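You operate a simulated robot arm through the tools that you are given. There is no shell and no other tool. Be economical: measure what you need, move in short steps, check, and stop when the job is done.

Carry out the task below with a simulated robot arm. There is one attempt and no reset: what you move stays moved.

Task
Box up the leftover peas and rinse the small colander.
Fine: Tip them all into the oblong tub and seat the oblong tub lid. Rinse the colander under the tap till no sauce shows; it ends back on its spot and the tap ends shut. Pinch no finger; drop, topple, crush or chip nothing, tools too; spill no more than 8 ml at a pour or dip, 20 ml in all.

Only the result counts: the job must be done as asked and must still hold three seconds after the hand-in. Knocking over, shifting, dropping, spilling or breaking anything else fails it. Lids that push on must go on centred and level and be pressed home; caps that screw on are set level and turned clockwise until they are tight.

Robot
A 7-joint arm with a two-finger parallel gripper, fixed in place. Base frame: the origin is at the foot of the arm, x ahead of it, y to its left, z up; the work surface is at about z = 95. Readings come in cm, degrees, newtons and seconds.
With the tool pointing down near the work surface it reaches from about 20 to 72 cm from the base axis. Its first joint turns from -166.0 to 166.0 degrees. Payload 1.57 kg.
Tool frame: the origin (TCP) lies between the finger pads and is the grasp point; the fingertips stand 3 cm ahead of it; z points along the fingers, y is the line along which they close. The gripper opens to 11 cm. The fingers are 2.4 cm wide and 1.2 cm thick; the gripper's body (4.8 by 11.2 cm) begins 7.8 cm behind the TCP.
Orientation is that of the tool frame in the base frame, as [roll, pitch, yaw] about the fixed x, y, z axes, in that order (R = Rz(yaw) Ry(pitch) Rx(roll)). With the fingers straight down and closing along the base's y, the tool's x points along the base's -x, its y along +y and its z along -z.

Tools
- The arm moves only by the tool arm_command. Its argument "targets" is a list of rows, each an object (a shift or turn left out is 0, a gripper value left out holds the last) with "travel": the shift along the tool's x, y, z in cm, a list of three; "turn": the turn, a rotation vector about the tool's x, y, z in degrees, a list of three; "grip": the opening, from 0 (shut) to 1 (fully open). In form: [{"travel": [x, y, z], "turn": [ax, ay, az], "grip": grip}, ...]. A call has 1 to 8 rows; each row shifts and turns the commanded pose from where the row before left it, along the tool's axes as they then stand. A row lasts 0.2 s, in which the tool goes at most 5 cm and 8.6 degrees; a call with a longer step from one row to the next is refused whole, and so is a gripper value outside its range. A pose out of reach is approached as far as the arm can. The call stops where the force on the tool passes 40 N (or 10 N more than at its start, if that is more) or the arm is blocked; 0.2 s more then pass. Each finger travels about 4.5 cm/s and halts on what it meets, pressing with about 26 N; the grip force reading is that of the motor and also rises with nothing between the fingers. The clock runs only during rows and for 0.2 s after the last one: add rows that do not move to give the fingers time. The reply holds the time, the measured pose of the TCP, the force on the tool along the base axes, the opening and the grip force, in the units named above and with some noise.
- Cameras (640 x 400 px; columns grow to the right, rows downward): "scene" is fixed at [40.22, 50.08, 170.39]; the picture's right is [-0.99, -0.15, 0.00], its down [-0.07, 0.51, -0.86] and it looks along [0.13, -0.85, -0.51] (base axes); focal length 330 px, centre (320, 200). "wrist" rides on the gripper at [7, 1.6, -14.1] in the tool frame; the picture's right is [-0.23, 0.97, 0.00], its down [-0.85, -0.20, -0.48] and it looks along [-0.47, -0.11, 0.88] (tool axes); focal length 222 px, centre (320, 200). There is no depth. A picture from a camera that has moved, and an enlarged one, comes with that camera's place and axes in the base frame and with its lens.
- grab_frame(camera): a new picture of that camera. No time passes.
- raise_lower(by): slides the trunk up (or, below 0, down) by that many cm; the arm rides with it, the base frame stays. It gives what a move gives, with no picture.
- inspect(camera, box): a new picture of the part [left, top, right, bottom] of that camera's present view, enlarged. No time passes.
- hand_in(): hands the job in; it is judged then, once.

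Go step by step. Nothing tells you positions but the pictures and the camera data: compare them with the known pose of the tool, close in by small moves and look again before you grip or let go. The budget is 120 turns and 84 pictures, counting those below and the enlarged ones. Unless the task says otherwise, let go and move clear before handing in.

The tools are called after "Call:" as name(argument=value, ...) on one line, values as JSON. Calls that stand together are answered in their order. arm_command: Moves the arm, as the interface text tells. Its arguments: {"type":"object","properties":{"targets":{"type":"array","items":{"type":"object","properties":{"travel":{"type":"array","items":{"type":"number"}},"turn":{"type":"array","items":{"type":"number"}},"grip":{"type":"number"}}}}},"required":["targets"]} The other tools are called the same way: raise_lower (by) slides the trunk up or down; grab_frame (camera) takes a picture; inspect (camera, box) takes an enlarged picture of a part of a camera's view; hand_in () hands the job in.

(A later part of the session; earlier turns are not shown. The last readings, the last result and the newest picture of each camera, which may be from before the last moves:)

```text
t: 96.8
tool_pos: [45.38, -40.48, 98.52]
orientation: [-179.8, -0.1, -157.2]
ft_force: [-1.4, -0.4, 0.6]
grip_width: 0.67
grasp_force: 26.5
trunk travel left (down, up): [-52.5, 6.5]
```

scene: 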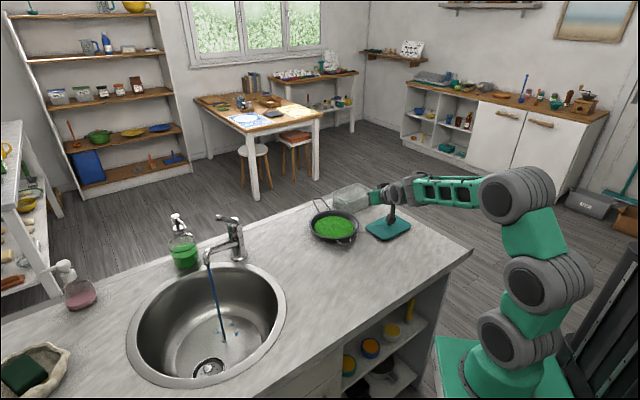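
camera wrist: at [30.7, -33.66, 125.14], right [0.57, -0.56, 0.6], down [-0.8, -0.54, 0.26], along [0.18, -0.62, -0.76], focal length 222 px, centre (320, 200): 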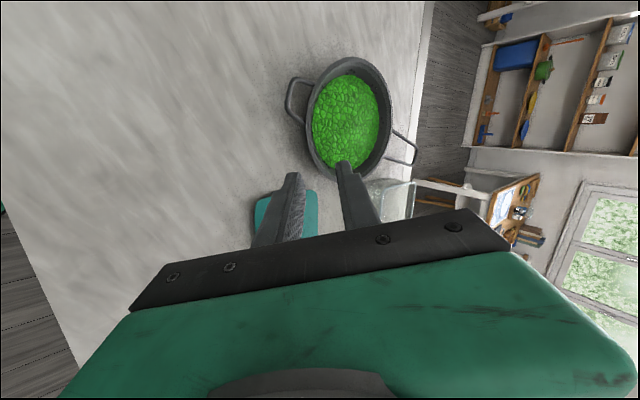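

Pinched. I'll drag the colander, flat on the counter, about 19 cm toward the open area.

Call:
arm_command(targets=[{"travel": [-0.33, 0.87, 0]}, {"travel": [-0.66, 1.75, 0]}, {"travel": [-0.66, 1.75, 0]}, {"travel": [-0.66, 1.75, 0]}, {"travel": [-0.66, 1.75, 0]}, {"travel": [-0.66, 1.75, 0]}, {"travel": [-0.66, 1.75, 0]}, {"travel": [-0.66, 1.75, 0]}])

Call:
arm_command(targets=[{"travel": [-0.66, 1.75, 0]}, {"travel": [-0.66, 1.75, 0]}, {"travel": [-0.33, 0.87, 0]}])

Call:
arm_command(targets=[{"travel": [-0.58, -0.02, 0], "turn": [0, 0, 3]}, {"travel": [-1.16, -0.06, 0], "turn": [0, 0, 6]}, {"travel": [-1.16, -0.06, 0], "turn": [0, 0, 6]}, {"travel": [-1.16, -0.06, 0], "turn": [0, 0, 6]}, {"travel": [-1.16, -0.06, 0], "turn": [0, 0, 6]}])

Call:
inspect(camera="scene", box=[240, 180, 440, 305])

```text
t: 98.6
tool_pos: [44.67, -26.55, 98.37]
orientation: [-179.9, 0.0, -157.2]
ft_force: [-1.2, 1.0, 3.0]
grip_width: 0.62
grasp_force: 25.5
trunk travel left (down, up): [-52.5, 6.5]
```

```text
t: 99.4
tool_pos: [44.62, -21.97, 98.48]
orientation: [-179.9, 0.1, -157.1]
ft_force: [1.0, -0.9, 1.6]
grip_width: 0.66
grasp_force: 26.1
trunk travel left (down, up): [-52.5, 6.5]
```

```text
t: 100.6
tool_pos: [49.64, -20.95, 98.54]
orientation: [-180.0, 0.0, 175.7]
ft_force: [0.7, -0.5, 0.1]
grip_width: 0.65
grasp_force: 25.6
trunk travel left (down, up): [-52.5, 6.5]
```

```text
3.20 times, centred on (340, 242) of scene
camera zoom: at [40.22, 50.08, 170.39], right [-0.99, -0.15, 0.0], down [-0.07, 0.51, -0.86], along [0.13, -0.85, -0.51], focal length 1056 px, centre (256, 64)
```

zoom: 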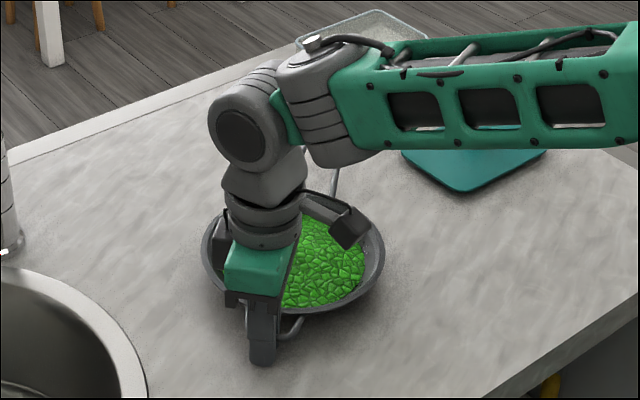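

The drag-and-turn works, with the centre at about (48.8, -32). I'll continue turning it.

Call:
arm_command(targets=[{"travel": [-1.16, -0.06, 0], "turn": [0, 0, 6]}, {"travel": [-1.16, -0.06, 0], "turn": [0, 0, 6]}, {"travel": [-1.16, -0.06, 0], "turn": [0, 0, 6]}, {"travel": [-1.16, -0.06, 0], "turn": [0, 0, 6]}, {"travel": [-1.16, -0.06, 0], "turn": [0, 0, 6]}, {"travel": [-1.16, -0.06, 0], "turn": [0, 0, 6]}, {"travel": [-1.16, -0.06, 0], "turn": [0, 0, 6]}, {"travel": [-1.16, -0.06, 0], "turn": [0, 0, 6]}])

Call:
arm_command(targets=[{"travel": [-1.16, -0.06, 0], "turn": [0, 0, 6]}, {"travel": [-1.16, -0.06, 0], "turn": [0, 0, 6]}, {"travel": [-1.16, -0.06, 0], "turn": [0, 0, 6]}, {"travel": [-1.16, -0.06, 0], "turn": [0, 0, 6]}, {"travel": [-1.16, -0.06, 0], "turn": [0, 0, 6]}, {"travel": [-1.16, -0.06, 0], "turn": [0, 0, 6]}, {"travel": [-1.16, -0.06, 0], "turn": [0, 0, 6]}, {"travel": [-1.16, -0.06, 0], "turn": [0, 0, 6]}])

Call:
arm_command(targets=[{"travel": [-1.16, -0.06, 0], "turn": [0, 0, 6]}, {"travel": [-1.16, -0.06, 0], "turn": [0, 0, 6]}, {"travel": [-1.16, -0.06, 0], "turn": [0, 0, 6]}, {"travel": [-1.0, -0.06, 0], "turn": [0, 0, 5]}, {"grip": 0.1}, {"grip": 0.19}, {}])

```text
t: 102.4
tool_pos: [57.53, -25.24, 98.73]
orientation: [-179.9, 0.2, 127.6]
ft_force: [-0.7, -0.2, 0.3]
grip_width: 0.69
grasp_force: 26.2
trunk travel left (down, up): [-52.5, 6.5]
```

```text
t: 104.2
tool_pos: [59.65, -34.11, 98.55]
orientation: [-180.0, 0.0, 79.8]
ft_force: [-1.5, 0.4, 0.9]
grip_width: 0.67
grasp_force: 25.6
trunk travel left (down, up): [-52.5, 6.5]
```

```text
t: 105.8
tool_pos: [58.01, -38.19, 98.44]
orientation: [-180.0, 0.1, 56.8]
ft_force: [-0.6, -0.1, 0.6]
grip_width: 2.08
grasp_force: 0.0
trunk travel left (down, up): [-52.5, 6.5]
```

The colander should now have its long handle facing the robot, with its centre at (48.7, -32.1). I'll go up, re-orient and move above that handle.

Call:
arm_command(targets=[{"travel": [0, 0, -3]}, {"travel": [0, 0, -4]}, {"travel": [0, 0, -5]}, {"turn": [0, 0, -8.2]}, {"turn": [0, 0, -8.2]}, {"turn": [0, 0, -8.2]}, {"turn": [0, 0, -8.2]}, {"turn": [0, 0, -8.2]}])

Call:
arm_command(targets=[{"turn": [0, 0, -8.2]}, {"turn": [0, 0, -8.2]}, {"turn": [0, 0, -8.2]}, {"turn": [0, 0, -8.2]}, {"turn": [0, 0, -8.2]}, {"turn": [0, 0, -8.0], "grip": 0.7}])

Call:
arm_command(targets=[{"travel": [3.97, 0, 0]}, {"travel": [3.97, 0, 0]}, {"travel": [3.97, 0, 0]}, {"travel": [3.97, 0, 0]}, {"travel": [3.97, 0, 0]}, {"travel": [3.97, 0, 0]}])

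Call:
arm_command(targets=[{"turn": [0, -8.2, 0]}, {"turn": [0, -8.2, 0]}, {"turn": [0, -8.2, 0]}, {"turn": [0, -8.2, 0]}, {"turn": [0, -8.2, 0]}, {"turn": [0, -8.2, 0]}, {"turn": [0, -8.2, 0]}])

Call:
grab_frame(camera="wrist")

```text
t: 107.6
tool_pos: [57.96, -38.21, 110.58]
orientation: [180.0, 0.2, 98.0]
ft_force: [-0.3, -0.2, -0.4]
grip_width: 2.07
grasp_force: 0.0
trunk travel left (down, up): [-52.5, 6.5]
```

```text
t: 109.0
tool_pos: [57.99, -38.12, 110.43]
orientation: [180.0, 0.1, 147.1]
ft_force: [0.3, 1.0, 0.2]
grip_width: 5.49
grasp_force: 0.0
trunk travel left (down, up): [-52.5, 6.5]
```

```text
t: 110.4
tool_pos: [38.11, -24.92, 110.4]
orientation: [-179.9, 0.1, 146.9]
ft_force: [-0.7, 0.3, 0.2]
grip_width: 7.7
grasp_force: 0.0
trunk travel left (down, up): [-52.5, 6.5]
```

```text
t: 112.0
tool_pos: [37.9, -24.49, 107.04]
orientation: [178.3, 53.3, 146.0]
ft_force: [-0.7, -0.3, -0.2]
grip_width: 7.68
grasp_force: 0.0
trunk travel left (down, up): [-52.5, 6.5]
```

```text
14 pictures are left
camera wrist: at [25.84, -14.77, 109.94], right [0.64, 0.74, 0.2], down [-0.01, -0.25, 0.97], along [0.77, -0.62, -0.15], focal length 222 px, centre (320, 200)
```

wrist: 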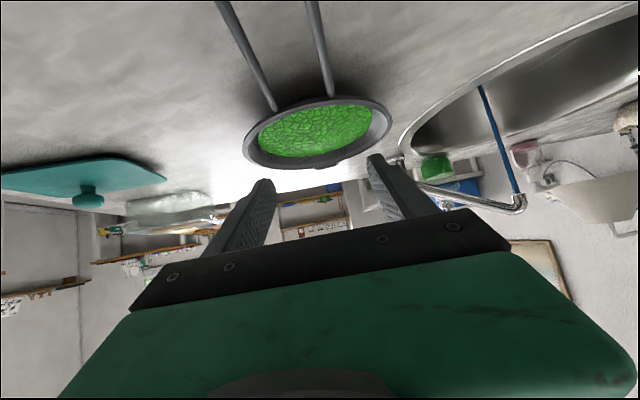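

The handle lies between the fingers, well aligned. I'll straighten the small errors and lower onto it.

Call:
arm_command(targets=[{"travel": [1.72, -0.05, 1.29]}, {"travel": [1.72, -0.05, 1.29]}, {"travel": [1.72, -0.05, 1.29]}])

```text
t: 112.8
tool_pos: [38.49, -25.55, 104.07]
orientation: [-179.9, 57.6, 147.0]
ft_force: [-0.2, -0.2, 0.3]
grip_width: 7.69
grasp_force: 0.1
trunk travel left (down, up): [-52.5, 6.5]
```

Call:
arm_command(targets=[{"travel": [1.67, -0.03, 0.86]}, {"travel": [1.67, -0.03, 0.86]}, {"travel": [1.67, -0.03, 0.86]}])

Call:
grab_frame(camera="wrist")

```text
t: 113.6
tool_pos: [38.11, -25.24, 98.41]
orientation: [-179.8, 57.5, 146.9]
ft_force: [0.8, -0.1, 0.4]
grip_width: 7.69
grasp_force: 0.0
trunk travel left (down, up): [-52.5, 6.5]
```

```text
13 pictures are left
camera wrist: at [25.89, -15.33, 100.15], right [0.64, 0.75, 0.19], down [-0.06, -0.2, 0.98], along [0.77, -0.63, -0.08], focal length 222 px, centre (320, 200)
```

wrist: 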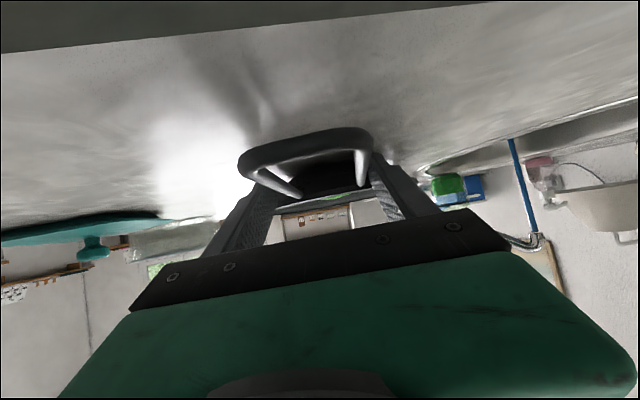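

Both wires are between the fingers. Closing now.

Call:
arm_command(targets=[{"grip": 0.5}, {"grip": 0.42}, {"grip": 0.3}, {"grip": 0}, {}, {}])

Call:
arm_command(targets=[{"travel": [-0.42, 0, -0.27]}, {"travel": [-0.42, 0, -0.27]}, {"travel": [-0.42, 0, -0.27]}, {"travel": [-0.42, 0, -0.27]}, {}, {}, {}])

Call:
inspect(camera="scene", box=[240, 180, 440, 305])

```text
t: 115.0
tool_pos: [38.07, -25.14, 98.41]
orientation: [-179.9, 57.4, 147.0]
ft_force: [0.1, 1.5, 0.8]
grip_width: 5.83
grasp_force: 25.7
trunk travel left (down, up): [-52.5, 6.5]
```

```text
t: 116.6
tool_pos: [37.96, -25.32, 100.39]
orientation: [-180.0, 57.4, 146.8]
ft_force: [-0.4, -0.4, -2.9]
grip_width: 5.84
grasp_force: 25.8
trunk travel left (down, up): [-52.5, 6.5]
```

```text
3.20 times, centred on (340, 242) of scene
camera zoom: at [40.22, 50.08, 170.39], right [-0.99, -0.15, 0.0], down [-0.07, 0.51, -0.86], along [0.13, -0.85, -0.51], focal length 1056 px, centre (256, 64)
```

zoom: 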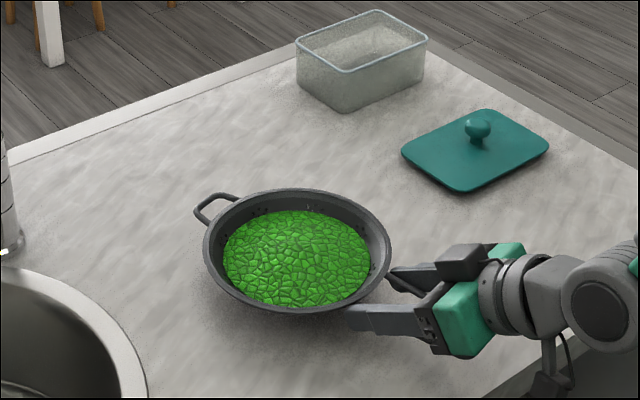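

The grip is solid and the bowl hangs level. I'll lift higher in gentle steps and watch the opening.

Call:
arm_command(targets=[{"travel": [-0.6, 0, -0.38]}, {"travel": [-0.85, 0, -0.54]}, {"travel": [-0.85, 0, -0.54]}, {"travel": [-0.85, 0, -0.54]}, {"travel": [-0.6, 0, -0.38]}, {}, {}, {}])

Call:
inspect(camera="scene", box=[240, 180, 440, 305])

```text
t: 118.4
tool_pos: [37.95, -25.31, 104.76]
orientation: [-179.8, 57.4, 146.9]
ft_force: [0.1, -0.5, -2.6]
grip_width: 5.83
grasp_force: 25.8
trunk travel left (down, up): [-52.5, 6.5]
```

```text
3.20 times, centred on (340, 242) of scene
camera zoom: at [40.22, 50.08, 170.39], right [-0.99, -0.15, 0.0], down [-0.07, 0.51, -0.86], along [0.13, -0.85, -0.51], focal length 1056 px, centre (256, 64)
```

zoom: 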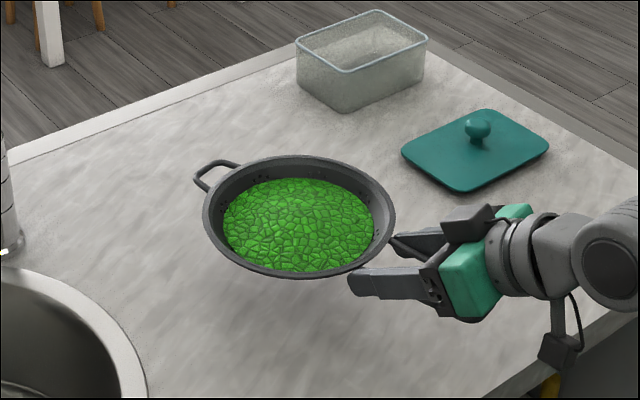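

It holds steady at 2.8 N. I'll carry it slowly to the pouring position beside the tub, then turn to a -60° heading.

Call:
arm_command(targets=[{"travel": [-0.4, 0, -0.26]}, {"travel": [-0.52, -0.65, 0.6]}, {"travel": [-1.03, -1.31, 1.2]}, {"travel": [-1.03, -1.31, 1.2]}, {"travel": [-1.03, -1.31, 1.2]}, {"travel": [-1.03, -1.31, 1.2]}, {"travel": [-1.03, -1.31, 1.2]}, {"travel": [-1.03, -1.31, 1.2]}])

Call:
arm_command(targets=[{"travel": [-1.03, -1.31, 1.2]}, {"travel": [-1.03, -1.31, 1.2]}, {"travel": [-1.03, -1.31, 1.2]}, {"travel": [-1.03, -1.31, 1.2]}, {"travel": [-1.03, -1.31, 1.2]}, {"travel": [-1.03, -1.31, 1.2]}, {"travel": [-0.52, -0.65, 0.6]}])

Call:
arm_command(targets=[{"turn": [1.9, 0, 1.2]}, {"turn": [3.79, 0, 2.43]}, {"turn": [3.79, 0, 2.43]}, {"turn": [3.79, 0, 2.43]}, {"turn": [3.79, 0, 2.43]}, {"turn": [3.79, 0, 2.43]}, {"turn": [1.9, 0, 1.2]}, {}])

```text
t: 120.2
tool_pos: [41.82, -38.03, 106.71]
orientation: [-180.0, 57.4, 146.9]
ft_force: [-0.5, -0.1, -3.7]
grip_width: 5.84
grasp_force: 26.1
trunk travel left (down, up): [-52.5, 6.5]
```

```text
t: 121.8
tool_pos: [45.69, -50.69, 108.16]
orientation: [-179.9, 57.5, 146.9]
ft_force: [0.0, -0.6, -2.6]
grip_width: 5.85
grasp_force: 25.7
trunk travel left (down, up): [-52.5, 6.5]
```

```text
t: 123.6
tool_pos: [45.8, -50.73, 108.29]
orientation: [-180.0, 57.5, 119.8]
ft_force: [0.2, -0.1, -2.8]
grip_width: 5.84
grasp_force: 26.2
trunk travel left (down, up): [-52.5, 6.5]
```

Call:
arm_command(targets=[{"travel": [-0.6, -0.3, 1.0]}, {"travel": [-1.0, -0.45, 1.53]}, {"travel": [-1.0, -0.45, 1.53]}, {"travel": [-0.6, -0.3, 1.0]}, {}])

Call:
inspect(camera="scene", box=[270, 160, 430, 260])

```text
t: 124.8
tool_pos: [47.43, -56.65, 108.26]
orientation: [-179.9, 57.5, 119.9]
ft_force: [-0.1, 0.4, -3.2]
grip_width: 5.83
grasp_force: 25.7
trunk travel left (down, up): [-52.5, 6.5]
```

```text
4.00 times, centred on (350, 210) of scene
camera zoom: at [40.22, 50.08, 170.39], right [-0.99, -0.15, 0.0], down [-0.07, 0.51, -0.86], along [0.13, -0.85, -0.51], focal length 1320 px, centre (200, 160)
```

zoom: 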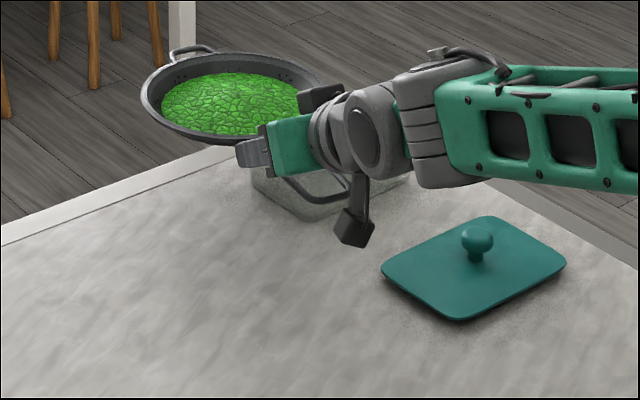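

The bowl is placed beside and above the tub. I'll start rolling it to the right, lip over the tub, up to 30°, then look.

Call:
arm_command(targets=[{"travel": [-0.54, 0, 0.84]}, {"turn": [-2.69, 0, 4.21]}, {"turn": [-2.69, 0, 4.21]}, {"turn": [-2.69, 0, 4.21]}, {"travel": [-0.16, -0.21, -0.1], "turn": [-2.69, 0, 4.21]}, {"travel": [-0.16, -0.21, -0.1], "turn": [-2.69, 0, 4.21]}, {"travel": [-0.16, -0.21, -0.1], "turn": [-2.69, 0, 4.21]}])

Call:
inspect(camera="scene", box=[270, 160, 430, 260])

```text
t: 126.4
tool_pos: [47.22, -57.97, 108.53]
orientation: [132.9, 46.8, 81.8]
ft_force: [0.8, 0.7, -3.8]
grip_width: 5.81
grasp_force: 25.8
trunk travel left (down, up): [-52.5, 6.5]
```

```text
4.00 times, centred on (350, 210) of scene
camera zoom: at [40.22, 50.08, 170.39], right [-0.99, -0.15, 0.0], down [-0.07, 0.51, -0.86], along [0.13, -0.85, -0.51], focal length 1320 px, centre (200, 160)
```

zoom: 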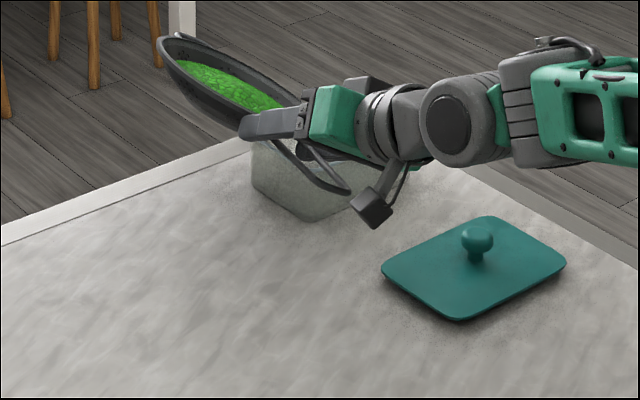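

The lip is over the tub. I'll continue rolling slowly, tracking the lip.

Call:
arm_command(targets=[{"travel": [-0.4, -0.03, -0.256], "turn": [-1.61, 0, 2.53]}, {"travel": [-0.4, -0.03, -0.256], "turn": [-1.61, 0, 2.53]}, {"travel": [-0.4, -0.03, -0.256], "turn": [-1.61, 0, 2.53]}, {"travel": [-0.4, 0, -0.256], "turn": [-1.61, 0, 2.53]}, {"travel": [-0.4, 0.03, -0.256], "turn": [-1.61, 0, 2.53]}, {"travel": [-0.4, 0.06, -0.256], "turn": [-1.61, 0, 2.53]}, {}, {}])

Call:
inspect(camera="scene", box=[270, 160, 430, 260])

```text
t: 128.2
tool_pos: [45.52, -58.74, 110.91]
orientation: [116.0, 34.4, 70.5]
ft_force: [-0.1, 0.2, -2.9]
grip_width: 5.81
grasp_force: 25.8
trunk travel left (down, up): [-52.5, 6.5]
```

```text
4.00 times, centred on (350, 210) of scene
camera zoom: at [40.22, 50.08, 170.39], right [-0.99, -0.15, 0.0], down [-0.07, 0.51, -0.86], along [0.13, -0.85, -0.51], focal length 1320 px, centre (200, 160)
```

zoom: 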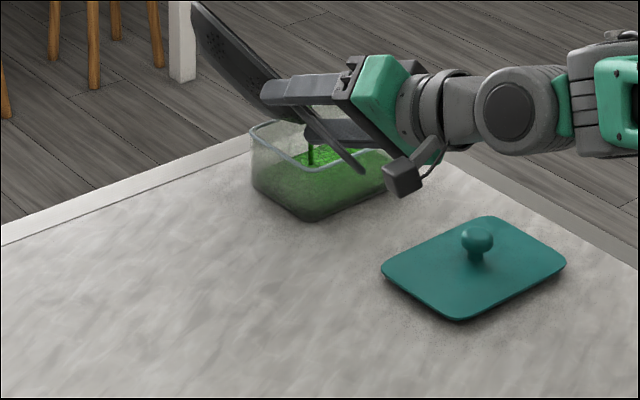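

The peas stream into the tub cleanly. I'll continue the roll past 90°.

Call:
arm_command(targets=[{"travel": [-0.506, 0.095, -0.322], "turn": [-2.15, 0, 3.37]}, {"travel": [-0.506, 0.095, -0.322], "turn": [-2.15, 0, 3.37]}, {"travel": [-0.506, 0.095, -0.322], "turn": [-2.15, 0, 3.37]}, {}, {"travel": [-0.514, 0.04, -0.328], "turn": [-2.15, 0, 3.37]}, {"travel": [-0.514, 0.04, -0.328], "turn": [-2.15, 0, 3.37]}, {"travel": [-0.514, 0.04, -0.328], "turn": [-2.15, 0, 3.37]}, {"travel": [-0.514, 0.04, -0.328], "turn": [-2.15, 0, 3.37]}])

Call:
arm_command(targets=[{"travel": [-0.548, 0.05, -0.349], "turn": [-2.15, 0, 3.37]}, {"travel": [-0.548, 0.05, -0.349], "turn": [-2.15, 0, 3.37]}, {"travel": [-0.548, 0.05, -0.349], "turn": [-2.15, 0, 3.37]}, {"travel": [-0.548, 0.05, -0.349], "turn": [-2.15, 0, 3.37]}, {"travel": [-0.535, 0.08, -0.341], "turn": [-2.15, 0, 3.37]}, {"travel": [-0.535, 0.08, -0.341], "turn": [-2.15, 0, 3.37]}, {"travel": [-0.535, 0.08, -0.341], "turn": [-2.15, 0, 3.37]}, {"travel": [-0.535, 0.08, -0.341], "turn": [-2.15, 0, 3.37]}])

Call:
arm_command(targets=[{}, {}, {}, {}, {}])

Call:
inspect(camera="scene", box=[270, 160, 430, 260])

```text
t: 130.0
tool_pos: [42.76, -60.5, 113.44]
orientation: [97.6, 11.8, 63.3]
ft_force: [-0.3, 0.1, -1.6]
grip_width: 5.8
grasp_force: 26.1
trunk travel left (down, up): [-52.5, 6.5]
```

```text
t: 131.8
tool_pos: [38.22, -63.04, 113.8]
orientation: [80.1, -15.0, 63.7]
ft_force: [-0.5, -0.1, -1.9]
grip_width: 5.8
grasp_force: 25.7
trunk travel left (down, up): [-52.5, 6.5]
```

```text
t: 133.0
tool_pos: [38.3, -63.07, 113.86]
orientation: [80.2, -15.0, 63.7]
ft_force: [0.6, 0.6, -1.6]
grip_width: 5.8
grasp_force: 25.9
trunk travel left (down, up): [-52.5, 6.5]
```

```text
4.00 times, centred on (350, 210) of scene
camera zoom: at [40.22, 50.08, 170.39], right [-0.99, -0.15, 0.0], down [-0.07, 0.51, -0.86], along [0.13, -0.85, -0.51], focal length 1320 px, centre (200, 160)
```

zoom: 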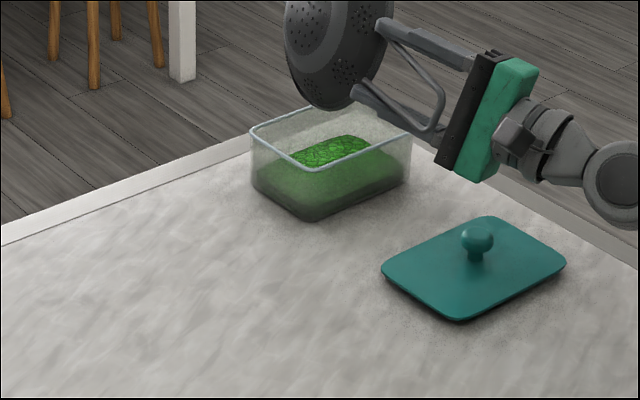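

All the peas are in the tub. I'll tip a little further and wait for stragglers, then roll back.

Call:
arm_command(targets=[{"travel": [-0.4, 0.1, -0.26], "turn": [-3.2, 0, 5.06]}, {"travel": [-0.4, 0.1, -0.26], "turn": [-3.2, 0, 5.06]}, {}, {}, {}, {}, {}, {}])

Call:
arm_command(targets=[{"turn": [4.3, 0, -6.74]}, {"turn": [4.3, 0, -6.74]}, {"turn": [4.3, 0, -6.74]}, {"turn": [4.3, 0, -6.74]}, {"turn": [4.3, 0, -6.74]}, {"turn": [4.3, 0, -6.74]}, {"turn": [4.3, 0, -6.74]}, {"turn": [4.3, 0, -6.74]}])

Call:
arm_command(targets=[{"turn": [4.3, 0, -6.74]}, {"turn": [4.3, 0, -6.74]}, {"turn": [4.3, 0, -6.74]}, {"turn": [4.3, 0, -6.74]}, {"turn": [4.3, 0, -6.74]}, {"turn": [4.3, 0, -6.74]}, {"turn": [4.3, 0, -6.74]}])

```text
t: 134.8
tool_pos: [37.4, -63.4, 113.71]
orientation: [72.8, -24.8, 66.2]
ft_force: [0.1, -0.6, -1.9]
grip_width: 5.81
grasp_force: 26.0
trunk travel left (down, up): [-52.5, 6.5]
```

```text
t: 136.6
tool_pos: [37.41, -63.4, 113.69]
orientation: [110.1, 28.4, 67.5]
ft_force: [0.2, -0.2, -1.7]
grip_width: 5.81
grasp_force: 26.3
trunk travel left (down, up): [-52.5, 6.5]
```

```text
t: 138.2
tool_pos: [37.43, -63.41, 113.52]
orientation: [-179.6, 57.4, 120.3]
ft_force: [-0.1, -0.3, -1.9]
grip_width: 5.81
grasp_force: 25.6
trunk travel left (down, up): [-52.5, 6.5]
```

Level again, carrying about 1.8 N. I'll retract over the clear counter, then turn toward the sink.

Call:
arm_command(targets=[{"travel": [0.87, 1.0, -1.37]}, {"travel": [1.745, 1.99, -2.73]}, {"travel": [1.745, 1.99, -2.73]}, {"travel": [1.745, 1.99, -2.73]}, {"travel": [1.745, 1.99, -2.73]}, {"travel": [1.745, 1.99, -2.73]}, {"travel": [1.745, 1.99, -2.73]}, {"travel": [0.87, 1.0, -1.37]}])

Call:
arm_command(targets=[{"turn": [-6.0, 0, -3.84]}, {"turn": [-6.0, 0, -3.84]}, {"turn": [-6.0, 0, -3.84]}, {"turn": [-6.0, 0, -3.84]}, {"turn": [-6.0, 0, -3.84]}, {"turn": [-6.0, 0, -3.84]}, {"turn": [-6.0, 0, -3.84]}])

```text
t: 140.0
tool_pos: [38.22, -36.67, 113.53]
orientation: [-180.0, 57.4, 119.9]
ft_force: [0.0, 0.0, -2.6]
grip_width: 5.81
grasp_force: 25.5
trunk travel left (down, up): [-52.5, 6.5]
```

```text
t: 141.6
tool_pos: [38.15, -36.79, 113.62]
orientation: [-179.7, 57.4, 170.0]
ft_force: [-0.2, 0.3, -1.7]
grip_width: 5.83
grasp_force: 26.0
trunk travel left (down, up): [-52.5, 6.5]
```

Call:
arm_command(targets=[{"travel": [0.42, 1.83, 0.54]}, {"travel": [0.83, 3.67, 1.09]}, {"travel": [0.83, 3.67, 1.09]}, {"travel": [0.83, 3.67, 1.09]}, {"travel": [0.83, 3.67, 1.09]}, {"travel": [0.83, 3.67, 1.09]}, {"travel": [0.83, 3.67, 1.09]}, {"travel": [0.83, 3.67, 1.09]}])

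Call:
arm_command(targets=[{"travel": [0.83, 3.67, 1.09]}, {"travel": [0.42, 1.83, 0.54]}, {"travel": [-1.0, 0, 1.56]}, {"travel": [-1.6, 0, 2.5]}, {"travel": [-1.6, 0, 2.5]}, {"travel": [-1.6, 0, 2.5]}])

```text
t: 143.4
tool_pos: [46.81, -10.4, 103.98]
orientation: [-179.8, 57.5, 169.7]
ft_force: [0.0, -0.6, -2.1]
grip_width: 5.8
grasp_force: 26.4
trunk travel left (down, up): [-52.5, 6.5]
```

```text
t: 144.8
tool_pos: [58.76, -7.27, 101.91]
orientation: [-179.9, 57.3, 169.8]
ft_force: [0.4, -0.3, -1.6]
grip_width: 5.81
grasp_force: 25.7
trunk travel left (down, up): [-52.5, 6.5]
```

The bowl is nearly at the stream. I'll bring its far wall under the water and sweep in a slow circle.

Call:
arm_command(targets=[{"travel": [-0.55, -0.48, 2.08]}, {"travel": [-0.55, -0.48, 2.08]}, {}, {"travel": [-0.485, 2.1, 0.758]}, {"travel": [-0.485, 2.1, 0.758]}, {"travel": [-1.13, 0.9, 1.77]}, {"travel": [-1.13, 0.9, 1.77]}, {}])

Call:
arm_command(targets=[{"travel": [-1.13, -0.9, 1.77]}, {"travel": [-1.13, -0.9, 1.77]}, {"travel": [-0.485, -2.1, 0.758]}, {"travel": [-0.485, -2.1, 0.758]}, {}, {"travel": [0.485, -2.1, -0.758]}, {"travel": [0.485, -2.1, -0.758]}])

Call:
arm_command(targets=[{"travel": [1.13, -0.9, -1.77]}, {"travel": [1.13, -0.9, -1.77]}, {}, {"travel": [1.13, 0.9, -1.77]}, {"travel": [1.13, 0.9, -1.77]}, {"travel": [0.485, 2.1, -0.758]}, {"travel": [0.485, 2.1, -0.758]}])

Call:
arm_command(targets=[{"travel": [-1.08, 0, 1.68]}, {"travel": [-1.08, 0, 1.68]}, {"travel": [-1.08, 0, 1.68]}, {}, {}, {}])

Call:
inspect(camera="scene", box=[120, 190, 320, 315])

```text
t: 146.6
tool_pos: [69.58, -3.8, 100.54]
orientation: [-179.8, 57.3, 169.8]
ft_force: [-0.1, -0.6, -2.1]
grip_width: 5.8
grasp_force: 25.8
trunk travel left (down, up): [-52.5, 6.5]
```

```text
t: 148.2
tool_pos: [72.02, -14.53, 100.73]
orientation: [-179.9, 57.4, 169.8]
ft_force: [0.2, -0.6, -2.8]
grip_width: 5.81
grasp_force: 25.9
trunk travel left (down, up): [-52.5, 6.5]
```

```text
t: 149.8
tool_pos: [62.55, -8.66, 100.7]
orientation: [-179.9, 57.4, 169.8]
ft_force: [0.3, 0.4, -2.1]
grip_width: 5.81
grasp_force: 26.0
trunk travel left (down, up): [-52.5, 6.5]
```

```text
t: 151.2
tool_pos: [68.74, -9.8, 100.72]
orientation: [-179.9, 57.4, 169.8]
ft_force: [0.4, -0.4, -1.8]
grip_width: 5.81
grasp_force: 26.2
trunk travel left (down, up): [-52.5, 6.5]
```

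```text
3.20 times, centred on (220, 252) of scene
camera zoom: at [40.22, 50.08, 170.39], right [-0.99, -0.15, 0.0], down [-0.07, 0.51, -0.86], along [0.13, -0.85, -0.51], focal length 1056 px, centre (640, 32)
```

zoom: 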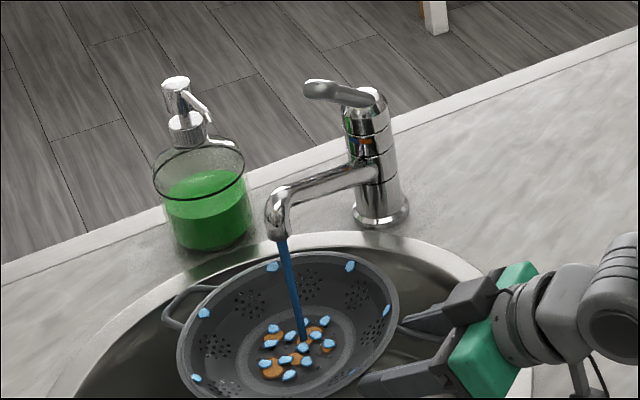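

Some sauce spots remain at the bottom; the stream must dwell on them. I'll shift the bowl so the stream hits that area and sweep it slowly.

Call:
arm_command(targets=[{"travel": [0.22, -1.15, -0.34]}, {"travel": [0.22, -1.15, -0.34]}, {}, {}, {}, {"travel": [-0.54, 0, 0.84]}, {"travel": [-0.54, 0, 0.84]}, {}])

Call:
arm_command(targets=[{}, {"travel": [0, 1, 0]}, {"travel": [0, 1, 0]}, {}, {}, {"travel": [0.54, 0, -0.84]}, {"travel": [0.54, 0, -0.84]}, {}])

Call:
arm_command(targets=[{"travel": [0.54, 0, -0.84]}, {"travel": [0.54, 0, -0.84]}, {}, {}, {"travel": [0, -1, 0]}, {"travel": [0, -1, 0]}, {}, {}])

Call:
arm_command(targets=[{"travel": [0, -1, 0]}, {"travel": [0, -1, 0]}, {}, {}, {"travel": [-0.54, 0, 0.84]}, {"travel": [-0.54, 0, 0.84]}, {}, {}])

Call:
arm_command(targets=[{"travel": [-0.54, 0, 0.84]}, {"travel": [-0.54, 0, 0.84]}, {}, {}, {"travel": [0.54, 1, -0.84]}, {"travel": [0.54, 1, -0.84]}, {}, {}])

Call:
inspect(camera="scene", box=[150, 240, 280, 321])

```text
t: 153.0
tool_pos: [69.41, -12.41, 100.65]
orientation: [-179.9, 57.2, 169.8]
ft_force: [0.1, -0.3, -1.4]
grip_width: 5.81
grasp_force: 26.1
trunk travel left (down, up): [-52.5, 6.5]
```

```text
t: 154.8
tool_pos: [67.73, -9.88, 100.71]
orientation: [-179.8, 57.4, 169.8]
ft_force: [-0.2, -0.4, -1.8]
grip_width: 5.82
grasp_force: 25.8
trunk travel left (down, up): [-52.5, 6.5]
```

```text
t: 156.6
tool_pos: [65.45, -11.6, 100.71]
orientation: [-179.9, 57.4, 169.8]
ft_force: [-0.5, -0.4, -2.0]
grip_width: 5.79
grasp_force: 25.7
trunk travel left (down, up): [-52.5, 6.5]
```

```text
t: 158.4
tool_pos: [67.02, -13.75, 100.63]
orientation: [-179.9, 57.4, 169.8]
ft_force: [0.4, -0.6, -2.6]
grip_width: 5.83
grasp_force: 26.0
trunk travel left (down, up): [-52.5, 6.5]
```

```text
t: 160.2
tool_pos: [67.44, -11.74, 100.66]
orientation: [-180.0, 57.3, 169.8]
ft_force: [0.2, -0.7, -1.4]
grip_width: 5.82
grasp_force: 25.8
trunk travel left (down, up): [-52.5, 6.5]
```

```text
4.92 times, centred on (215, 280) of scene
camera zoom: at [40.22, 50.08, 170.39], right [-0.99, -0.15, 0.0], down [-0.07, 0.51, -0.86], along [0.13, -0.85, -0.51], focal length 1625 px, centre (837, -196)
```

zoom: 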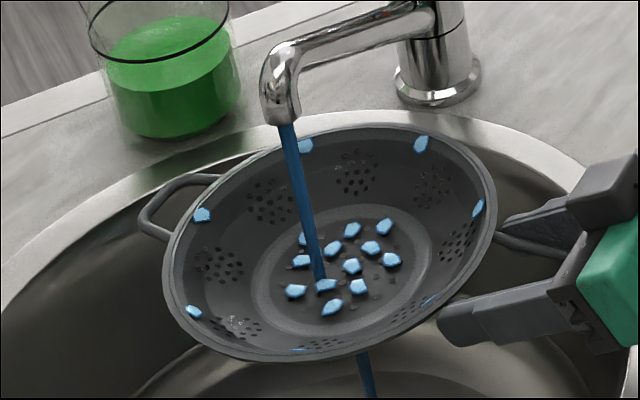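

The sauce is gone; only water drops remain. I'll back out of the stream but stay over the sink, and let it drain a few seconds.

Call:
arm_command(targets=[{"travel": [1.55, 0, -2.42]}, {"travel": [1.55, 0, -2.42]}, {"travel": [1.55, 0, -2.42]}, {"travel": [1.55, 0, -2.42]}, {"turn": [-2, 0, 3.2]}, {"turn": [-3, 0, 4.7]}, {"turn": [-3, 0, 4.7]}, {}])

Call:
arm_command(targets=[{}, {}, {}, {}, {}, {"turn": [3, 0, -4.7]}, {"turn": [3, 0, -4.7]}, {"turn": [2, 0, -3.2]}])

Call:
arm_command(targets=[{}, {}, {}, {}, {}, {}, {}, {}])

```text
t: 162.0
tool_pos: [56.16, -9.83, 100.59]
orientation: [153.7, 54.5, 147.8]
ft_force: [-0.3, 0.3, -2.2]
grip_width: 5.83
grasp_force: 26.5
trunk travel left (down, up): [-52.5, 6.5]
```

```text
t: 163.8
tool_pos: [56.13, -9.75, 100.75]
orientation: [-179.8, 57.3, 170.0]
ft_force: [0.4, -0.4, -1.6]
grip_width: 5.79
grasp_force: 26.1
trunk travel left (down, up): [-52.5, 6.5]
```

```text
t: 165.6
tool_pos: [56.17, -9.76, 100.71]
orientation: [-180.0, 57.3, 169.8]
ft_force: [0.6, -0.3, -2.2]
grip_width: 5.8
grasp_force: 25.6
trunk travel left (down, up): [-52.5, 6.5]
```

Call:
arm_command(targets=[{"travel": [-2.5, 0, -1.6]}, {"travel": [-2.5, 0, -1.6]}, {"travel": [0.53, -3.2, -0.82]}, {"travel": [0.53, -3.2, -0.82]}, {"travel": [0.53, -3.2, -0.82]}, {"travel": [0.53, -3.2, -0.82]}, {"travel": [0.53, -3.2, -0.82]}, {"travel": [0.53, -3.2, -0.82]}])

Call:
arm_command(targets=[{"travel": [0.53, -3.2, -0.82]}, {"travel": [0.53, -3.2, -0.82]}, {"turn": [5.64, 0, 3.62]}, {"turn": [5.64, 0, 3.62]}, {"turn": [5.64, 0, 3.62]}, {"turn": [5.64, 0, 3.62]}, {}])

```text
t: 167.4
tool_pos: [46.8, -27.84, 106.65]
orientation: [-179.9, 57.3, 169.8]
ft_force: [0.0, 0.1, -1.5]
grip_width: 5.83
grasp_force: 25.9
trunk travel left (down, up): [-52.5, 6.5]
```

```text
t: 169.0
tool_pos: [43.96, -33.6, 106.62]
orientation: [-179.8, 57.4, 142.9]
ft_force: [0.7, 0.4, -1.6]
grip_width: 5.83
grasp_force: 26.1
trunk travel left (down, up): [-52.5, 6.5]
```

I'll lower it onto its spot gently.

Call:
arm_command(targets=[{"travel": [1.85, 0, 1.19]}, {"travel": [1.85, 0, 1.19]}, {"travel": [1.6, 0, 1.02]}, {"travel": [0.6, 0, 0.38]}, {"travel": [0.4, 0, 0.26]}, {"travel": [0.25, 0, 0.16]}, {"travel": [0.2, 0, 0.13]}, {}])

Call:
inspect(camera="scene", box=[270, 170, 430, 270])

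```text
t: 170.8
tool_pos: [43.92, -33.66, 98.7]
orientation: [-179.9, 57.5, 143.1]
ft_force: [0.0, -0.7, 5.2]
grip_width: 5.81
grasp_force: 26.3
trunk travel left (down, up): [-52.5, 6.5]
```

```text
4.00 times, centred on (350, 220) of scene
camera zoom: at [40.22, 50.08, 170.39], right [-0.99, -0.15, 0.0], down [-0.07, 0.51, -0.86], along [0.13, -0.85, -0.51], focal length 1320 px, centre (200, 120)
```

zoom: 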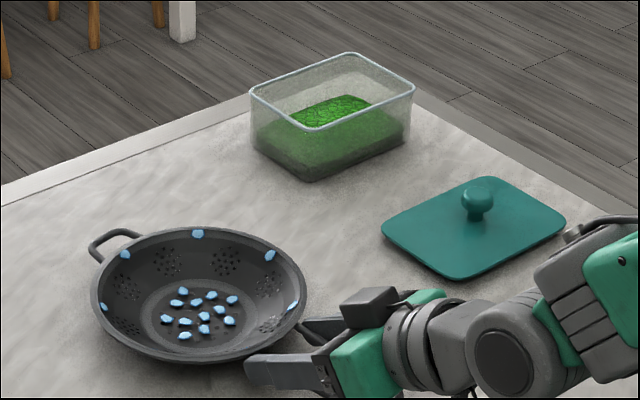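

It's about 1.5 cm short of the original place (toward the camera). I'll lift slightly, shift it, set it down and release.

Call:
arm_command(targets=[{"travel": [-0.6, 0, -0.38]}, {"travel": [-0.25, 0, -0.16]}, {"travel": [-0.3, -0.56, 0.46]}, {"travel": [-0.3, -0.56, 0.46]}, {"travel": [0.4, 0, 0.26]}, {"travel": [0.25, 0, 0.16]}, {"travel": [0.1, 0, 0.06]}, {}])

Call:
arm_command(targets=[{"grip": 0.56}, {"grip": 0.62}, {"grip": 0.7}, {}, {"travel": [-0.5, 0, -1.0]}, {"travel": [-2.0, 0, -1.3]}, {"travel": [-3.2, 0, -2.0]}, {"travel": [-3.2, 0, -2.0]}])

```text
t: 172.6
tool_pos: [44.04, -35.29, 98.74]
orientation: [180.0, 57.5, 143.0]
ft_force: [1.5, 0.6, 0.8]
grip_width: 5.81
grasp_force: 26.3
trunk travel left (down, up): [-52.5, 6.5]
```

```text
t: 174.4
tool_pos: [43.48, -34.62, 109.47]
orientation: [180.0, 57.4, 142.9]
ft_force: [0.0, 0.3, 0.4]
grip_width: 7.71
grasp_force: 0.1
trunk travel left (down, up): [-52.5, 6.5]
```

The colander is released on its spot. Now I'll go close the tap: rise, level the closed fingers, and approach above the lever.

Call:
arm_command(targets=[{"travel": [-3.65, 0, -2.33], "grip": 0}, {"travel": [-3.65, 0, -2.33]}, {"travel": [-3.65, 0, -2.33]}, {"turn": [0, -7.65, 0]}, {"turn": [0, -7.65, 0]}, {"turn": [0, -7.65, 0]}, {"turn": [0, -7.65, 0]}])

Call:
arm_command(targets=[{"turn": [-7.15, 0, 0]}, {"turn": [-7.15, 0, 0]}, {"travel": [0, 4.9, 0]}, {"travel": [0, 4.9, 0]}, {"travel": [0, 4.9, 0]}, {"travel": [0, 4.9, 0]}, {"travel": [0, 4.9, 0]}])

```text
t: 176.0
tool_pos: [43.66, -34.8, 122.68]
orientation: [-178.8, 88.1, 144.0]
ft_force: [-0.5, 0.2, -0.5]
grip_width: 0.01
grasp_force: 21.2
trunk travel left (down, up): [-52.5, 6.5]
```

```text
t: 177.6
tool_pos: [53.03, -12.11, 122.79]
orientation: [164.9, 87.9, 142.1]
ft_force: [0.2, -0.5, -0.3]
grip_width: 0.0
grasp_force: 21.5
trunk travel left (down, up): [-52.5, 6.5]
```

Call:
arm_command(targets=[{"travel": [0.1, 0.04, 4.27]}, {"travel": [0.1, 0.04, 4.27]}, {"travel": [0.1, 0.04, 4.27]}, {"travel": [0.1, 0.04, 4.27]}, {"travel": [0.1, 0.04, 4.27]}, {"travel": [0.1, 0.04, 4.27]}, {"travel": [0.1, 0.04, 4.27]}])

```text
t: 179.2
tool_pos: [81.01, -23.72, 121.19]
orientation: [167.1, 87.9, 144.5]
ft_force: [-0.2, -0.4, 0.3]
grip_width: 0.01
grasp_force: 21.4
trunk travel left (down, up): [-52.5, 6.5]
```

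I'll press the lever down in small steps.

Call:
arm_command(targets=[{"travel": [0.7, 0, 0]}, {"travel": [0.7, 0, 0]}, {"travel": [0.7, 0, 0]}, {"travel": [0.7, 0, 0]}, {"travel": [0.6, 0, 0]}])

Call:
arm_command(targets=[{"travel": [0.5, 0, 0]}, {"travel": [0.5, 0, 0]}, {"travel": [0.4, 0, 0]}])

Call:
inspect(camera="scene", box=[180, 190, 300, 265])

```text
t: 180.4
tool_pos: [80.71, -23.41, 117.63]
orientation: [166.3, 88.0, 143.4]
ft_force: [0.4, -0.1, 0.3]
grip_width: 0.0
grasp_force: 21.3
trunk travel left (down, up): [-52.5, 6.5]
```

```text
t: 181.2
tool_pos: [80.58, -23.19, 116.92]
orientation: [159.6, 88.5, 137.1]
ft_force: [-0.3, 12.5, 14.5]
grip_width: 0.0
grasp_force: 21.3
trunk travel left (down, up): [-52.5, 6.5]
```

```text
5.33 times, centred on (240, 228) of scene
camera zoom: at [40.22, 50.08, 170.39], right [-0.99, -0.15, 0.0], down [-0.07, 0.51, -0.86], along [0.13, -0.85, -0.51], focal length 1760 px, centre (747, 53)
```

zoom: 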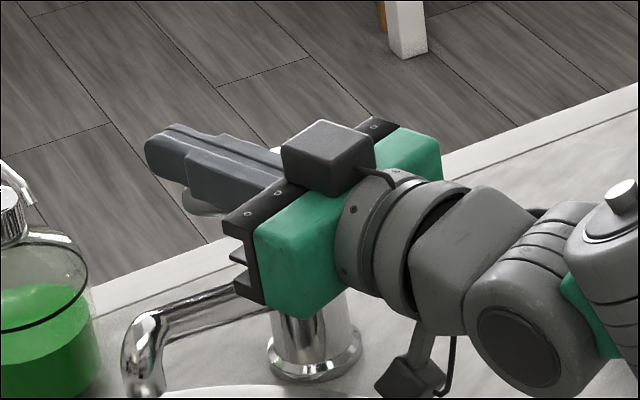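

The lever met its stop with about 19 N. I'll back off upward and away, then check the spout together with the lid area.

Call:
arm_command(targets=[{"travel": [0.3, 0, 0]}, {"travel": [-2, 0, 0]}, {"travel": [-3, 0, 0]}, {"travel": [0, 0, -4.3]}, {"travel": [0, 0, -4.3]}, {"travel": [0, 0, -4.3]}, {"travel": [0, 0, -4.3]}, {"travel": [0, 0, -4.3]}])

Call:
arm_command(targets=[{"travel": [0, 0, -4.3]}, {"travel": [0, 0, -4.3]}])

Call:
inspect(camera="scene", box=[170, 150, 450, 325])

```text
t: 183.0
tool_pos: [60.89, -15.43, 121.53]
orientation: [166.9, 88.0, 144.2]
ft_force: [0.6, -1.0, -0.5]
grip_width: 0.0
grasp_force: 21.1
trunk travel left (down, up): [-52.5, 6.5]
```

```text
t: 183.6
tool_pos: [53.0, -11.99, 121.98]
orientation: [165.8, 88.1, 143.1]
ft_force: [-0.7, 0.4, -0.2]
grip_width: 0.0
grasp_force: 21.2
trunk travel left (down, up): [-52.5, 6.5]
```

```text
2.29 times, centred on (310, 238) of scene
camera zoom: at [40.22, 50.08, 170.39], right [-0.99, -0.15, 0.0], down [-0.07, 0.51, -0.86], along [0.13, -0.85, -0.51], focal length 754 px, centre (343, 114)
```

zoom: 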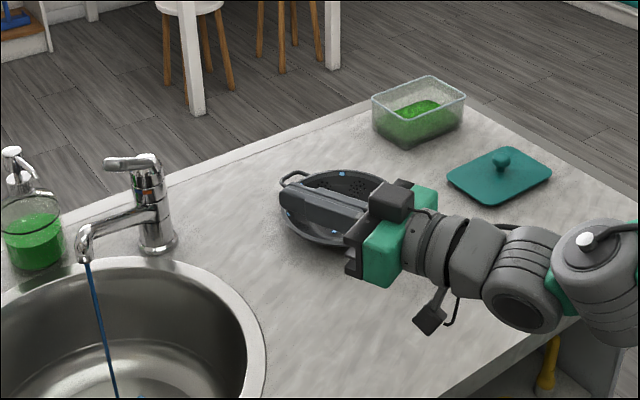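

The water still runs: my fingers were pushing on the rounded tip, and the lever only went partway. I'll press again about 3 cm closer to its pivot.

Call:
arm_command(targets=[{"travel": [0, -0.38, 4.5]}, {"travel": [0, -0.38, 4.5]}, {"travel": [0, -0.38, 4.5]}, {"travel": [0, -0.38, 4.5]}, {"travel": [0, -0.38, 4.5]}, {"travel": [0, -0.38, 4.5]}, {"travel": [0, -0.38, 4.5]}])

Call:
arm_command(targets=[{"travel": [0.7, 0, 0]}, {"travel": [0.7, 0, 0]}, {"travel": [0.7, 0, 0]}, {"travel": [0.7, 0, 0]}, {"travel": [0.6, 0, 0]}, {"travel": [0.5, 0, 0]}])

```text
t: 185.2
tool_pos: [80.97, -26.66, 120.71]
orientation: [167.6, 87.8, 144.9]
ft_force: [0.2, -1.4, 0.0]
grip_width: 0.03
grasp_force: 21.5
trunk travel left (down, up): [-52.5, 6.5]
```

```text
t: 186.6
tool_pos: [80.85, -26.4, 116.94]
orientation: [166.7, 88.0, 143.7]
ft_force: [0.1, -0.4, 0.3]
grip_width: 0.01
grasp_force: 21.0
trunk travel left (down, up): [-52.5, 6.5]
```

Call:
arm_command(targets=[{"travel": [0.4, 0, 0]}, {"travel": [0.4, 0, 0]}, {"travel": [0.4, 0, 0]}])

Call:
arm_command(targets=[{"travel": [0.35, 0, 0]}, {"travel": [0.3, 0, 0]}])

```text
t: 187.4
tool_pos: [80.88, -26.45, 116.34]
orientation: [161.3, 88.4, 138.5]
ft_force: [0.5, 0.5, 12.0]
grip_width: 0.0
grasp_force: 21.4
trunk travel left (down, up): [-52.5, 6.5]
```

```text
t: 188.0
tool_pos: [80.74, -26.45, 116.07]
orientation: [154.0, 88.7, 131.2]
ft_force: [0.4, -2.1, 29.6]
grip_width: 0.0
grasp_force: 20.9
trunk travel left (down, up): [-52.5, 6.5]
```

There is resistance at 30 N; I'll hold to see whether the lever creeps down.

Call:
arm_command(targets=[{}, {}, {}, {}, {}, {}])

```text
t: 189.4
tool_pos: [80.77, -26.58, 115.81]
orientation: [156.2, 88.7, 133.4]
ft_force: [2.2, -11.7, 29.3]
grip_width: 0.01
grasp_force: 21.5
trunk travel left (down, up): [-52.5, 6.5]
```

It does creep slightly, so the lever is just stiff. I'll move a little outward along the lever for more leverage and press firmly.

Call:
arm_command(targets=[{"travel": [-1.2, 0, 0]}, {"travel": [-0.5, 0, 0]}, {"travel": [0, 1.4, -0.58]}, {"travel": [0.7, 0, 0]}, {"travel": [0.7, 0, 0]}, {"travel": [0.5, 0, 0]}, {"travel": [0.4, 0, 0]}])

Call:
arm_command(targets=[{"travel": [0.3, 0, 0]}, {"travel": [0.2, 0, 0]}, {}, {}, {}, {}])

```text
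t: 191.1
tool_pos: [81.12, -25.0, 116.59]
orientation: [90.5, 89.4, 67.6]
ft_force: [1.8, -5.2, 14.7]
grip_width: 0.01
grasp_force: 21.4
trunk travel left (down, up): [-52.5, 6.5]
stopped in row 7: the force on the tool passed its limit (the readings are from after the stop); the commanded pose is now the measured one
```

```text
t: 192.5
tool_pos: [80.87, -25.15, 116.4]
orientation: [80.5, 89.3, 57.8]
ft_force: [0.8, -7.4, 30.1]
grip_width: 0.02
grasp_force: 21.0
trunk travel left (down, up): [-52.5, 6.5]
```

The lever is now hard against its stop (over 40 N there). I'll retreat and head for the lid, checking the spout in the next picture.

Call:
arm_command(targets=[{"travel": [-2, 0, 0]}, {"travel": [-3, 0, 0]}, {"travel": [0, 0, -4.5]}, {"travel": [0, 0, -4.5]}, {"travel": [0, 0, -4.5]}, {"travel": [0, 0, -4.5]}, {"travel": [0, 0, -4.5]}, {"travel": [0, 0, -4.5]}])

Call:
arm_command(targets=[{"turn": [0, 8.3, 0]}, {"turn": [0, 8.3, 0]}, {"turn": [0, 8.3, 0]}, {"turn": [0, 8.3, 0]}, {"turn": [6.2, 0, 4.2]}, {"turn": [6.2, 0, 4.2]}, {"turn": [6.2, 0, 4.2], "grip": 0.55}, {"turn": [6.2, 0, 4.2]}])

Call:
arm_command(targets=[{"turn": [6.2, 0, 4.2]}, {}])

```text
t: 194.3
tool_pos: [56.35, -14.54, 121.02]
orientation: [136.5, 89.1, 113.7]
ft_force: [0.1, 0.5, -1.0]
grip_width: 0.0
grasp_force: 21.0
trunk travel left (down, up): [-52.5, 6.5]
```

```text
t: 196.1
tool_pos: [56.2, -14.5, 120.87]
orientation: [178.9, 55.8, 126.2]
ft_force: [-0.2, -1.5, -0.6]
grip_width: 4.96
grasp_force: 0.0
trunk travel left (down, up): [-52.5, 6.5]
```

```text
t: 196.7
tool_pos: [56.26, -14.56, 120.87]
orientation: [178.8, 55.7, 118.8]
ft_force: [0.0, 0.8, -0.3]
grip_width: 6.07
grasp_force: 0.0
trunk travel left (down, up): [-52.5, 6.5]
```

Call:
arm_command(targets=[{"travel": [-0.56, -3.7, 1.98]}, {"travel": [-0.56, -3.7, 1.98]}, {"travel": [-0.56, -3.7, 1.98]}, {"travel": [-0.56, -3.7, 1.98]}, {"travel": [-0.56, -3.7, 1.98]}, {"travel": [-0.56, -3.7, 1.98]}, {"travel": [-0.56, -3.7, 1.98]}, {"travel": [-0.56, -3.7, 1.98]}])

Call:
arm_command(targets=[{"travel": [-0.56, -3.7, 1.98]}, {"travel": [-0.56, -3.7, 1.98]}, {"travel": [-0.56, -3.7, 1.98]}, {"travel": [-0.56, -3.7, 1.98]}])

```text
t: 198.5
tool_pos: [38.23, -43.1, 115.3]
orientation: [178.9, 55.7, 119.0]
ft_force: [0.2, -0.2, 1.1]
grip_width: 6.04
grasp_force: 0.1
trunk travel left (down, up): [-52.5, 6.5]
```

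```text
t: 199.5
tool_pos: [29.24, -57.21, 112.31]
orientation: [178.9, 55.7, 118.9]
ft_force: [-0.5, 0.3, -0.8]
grip_width: 6.05
grasp_force: 0.0
trunk travel left (down, up): [-52.5, 6.5]
```

Call:
arm_command(targets=[{"travel": [2.62, -0.03, 1.52]}, {"travel": [2.62, -0.03, 1.52]}, {"travel": [2.62, -0.03, 1.52]}, {"travel": [1.6, -0.03, 0.9]}, {"travel": [1.02, 0, 0.62]}, {}])

Call:
arm_command(targets=[{"grip": 0.4}, {"grip": 0.3}, {"grip": 0.2}, {"grip": 0.1}, {"grip": 0}, {}])

```text
t: 200.9
tool_pos: [28.77, -56.17, 100.43]
orientation: [178.9, 55.7, 118.9]
ft_force: [0.3, 0.7, 0.6]
grip_width: 6.08
grasp_force: 0.1
trunk travel left (down, up): [-52.5, 6.5]
```

```text
t: 202.3
tool_pos: [28.83, -56.13, 100.46]
orientation: [179.0, 55.7, 118.9]
ft_force: [0.0, -0.1, 0.4]
grip_width: 2.83
grasp_force: 25.7
trunk travel left (down, up): [-52.5, 6.5]
```

The knob is held at 2.8 cm. I'll lift the lid and carry it over the tub by the measured offset, then look.

Call:
arm_command(targets=[{"travel": [-1.2, 0, -0.8]}, {"travel": [-2.9, 0, -2]}, {"travel": [-2.9, 0, -2]}, {"travel": [-0.83, 0.41, 1.22]}, {"travel": [-1.67, 0.83, 2.44]}, {"travel": [-1.67, 0.83, 2.44]}, {"travel": [-1.67, 0.83, 2.44]}, {"travel": [-1.67, 0.83, 2.44]}])

Call:
arm_command(targets=[{"travel": [-1.67, 0.83, 2.44]}, {"travel": [-1.67, 0.83, 2.44]}, {"travel": [-0.83, 0.41, 1.22]}, {}, {}])

Call:
inspect(camera="scene", box=[196, 170, 420, 310])

```text
t: 204.1
tool_pos: [38.77, -65.94, 108.88]
orientation: [178.8, 55.7, 119.0]
ft_force: [-0.1, -0.2, -1.2]
grip_width: 2.82
grasp_force: 26.0
trunk travel left (down, up): [-52.5, 6.5]
```

```text
t: 205.3
tool_pos: [44.1, -71.17, 108.9]
orientation: [178.9, 55.7, 118.8]
ft_force: [-0.5, 0.1, 0.4]
grip_width: 2.82
grasp_force: 25.4
trunk travel left (down, up): [-52.5, 6.5]
```

```text
2.86 times, centred on (308, 240) of scene
camera zoom: at [40.22, 50.08, 170.39], right [-0.99, -0.15, 0.0], down [-0.07, 0.51, -0.86], along [0.13, -0.85, -0.51], focal length 943 px, centre (354, 86)
```

zoom: 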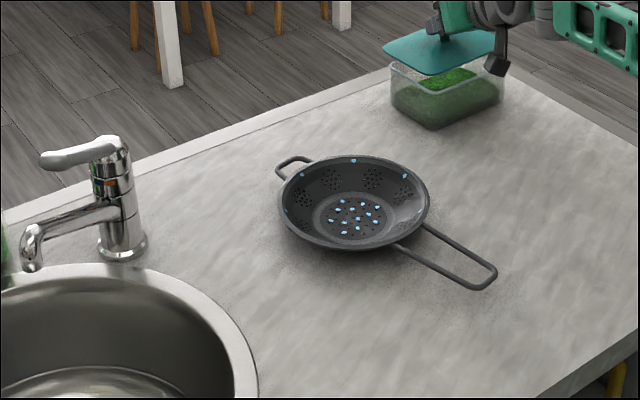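

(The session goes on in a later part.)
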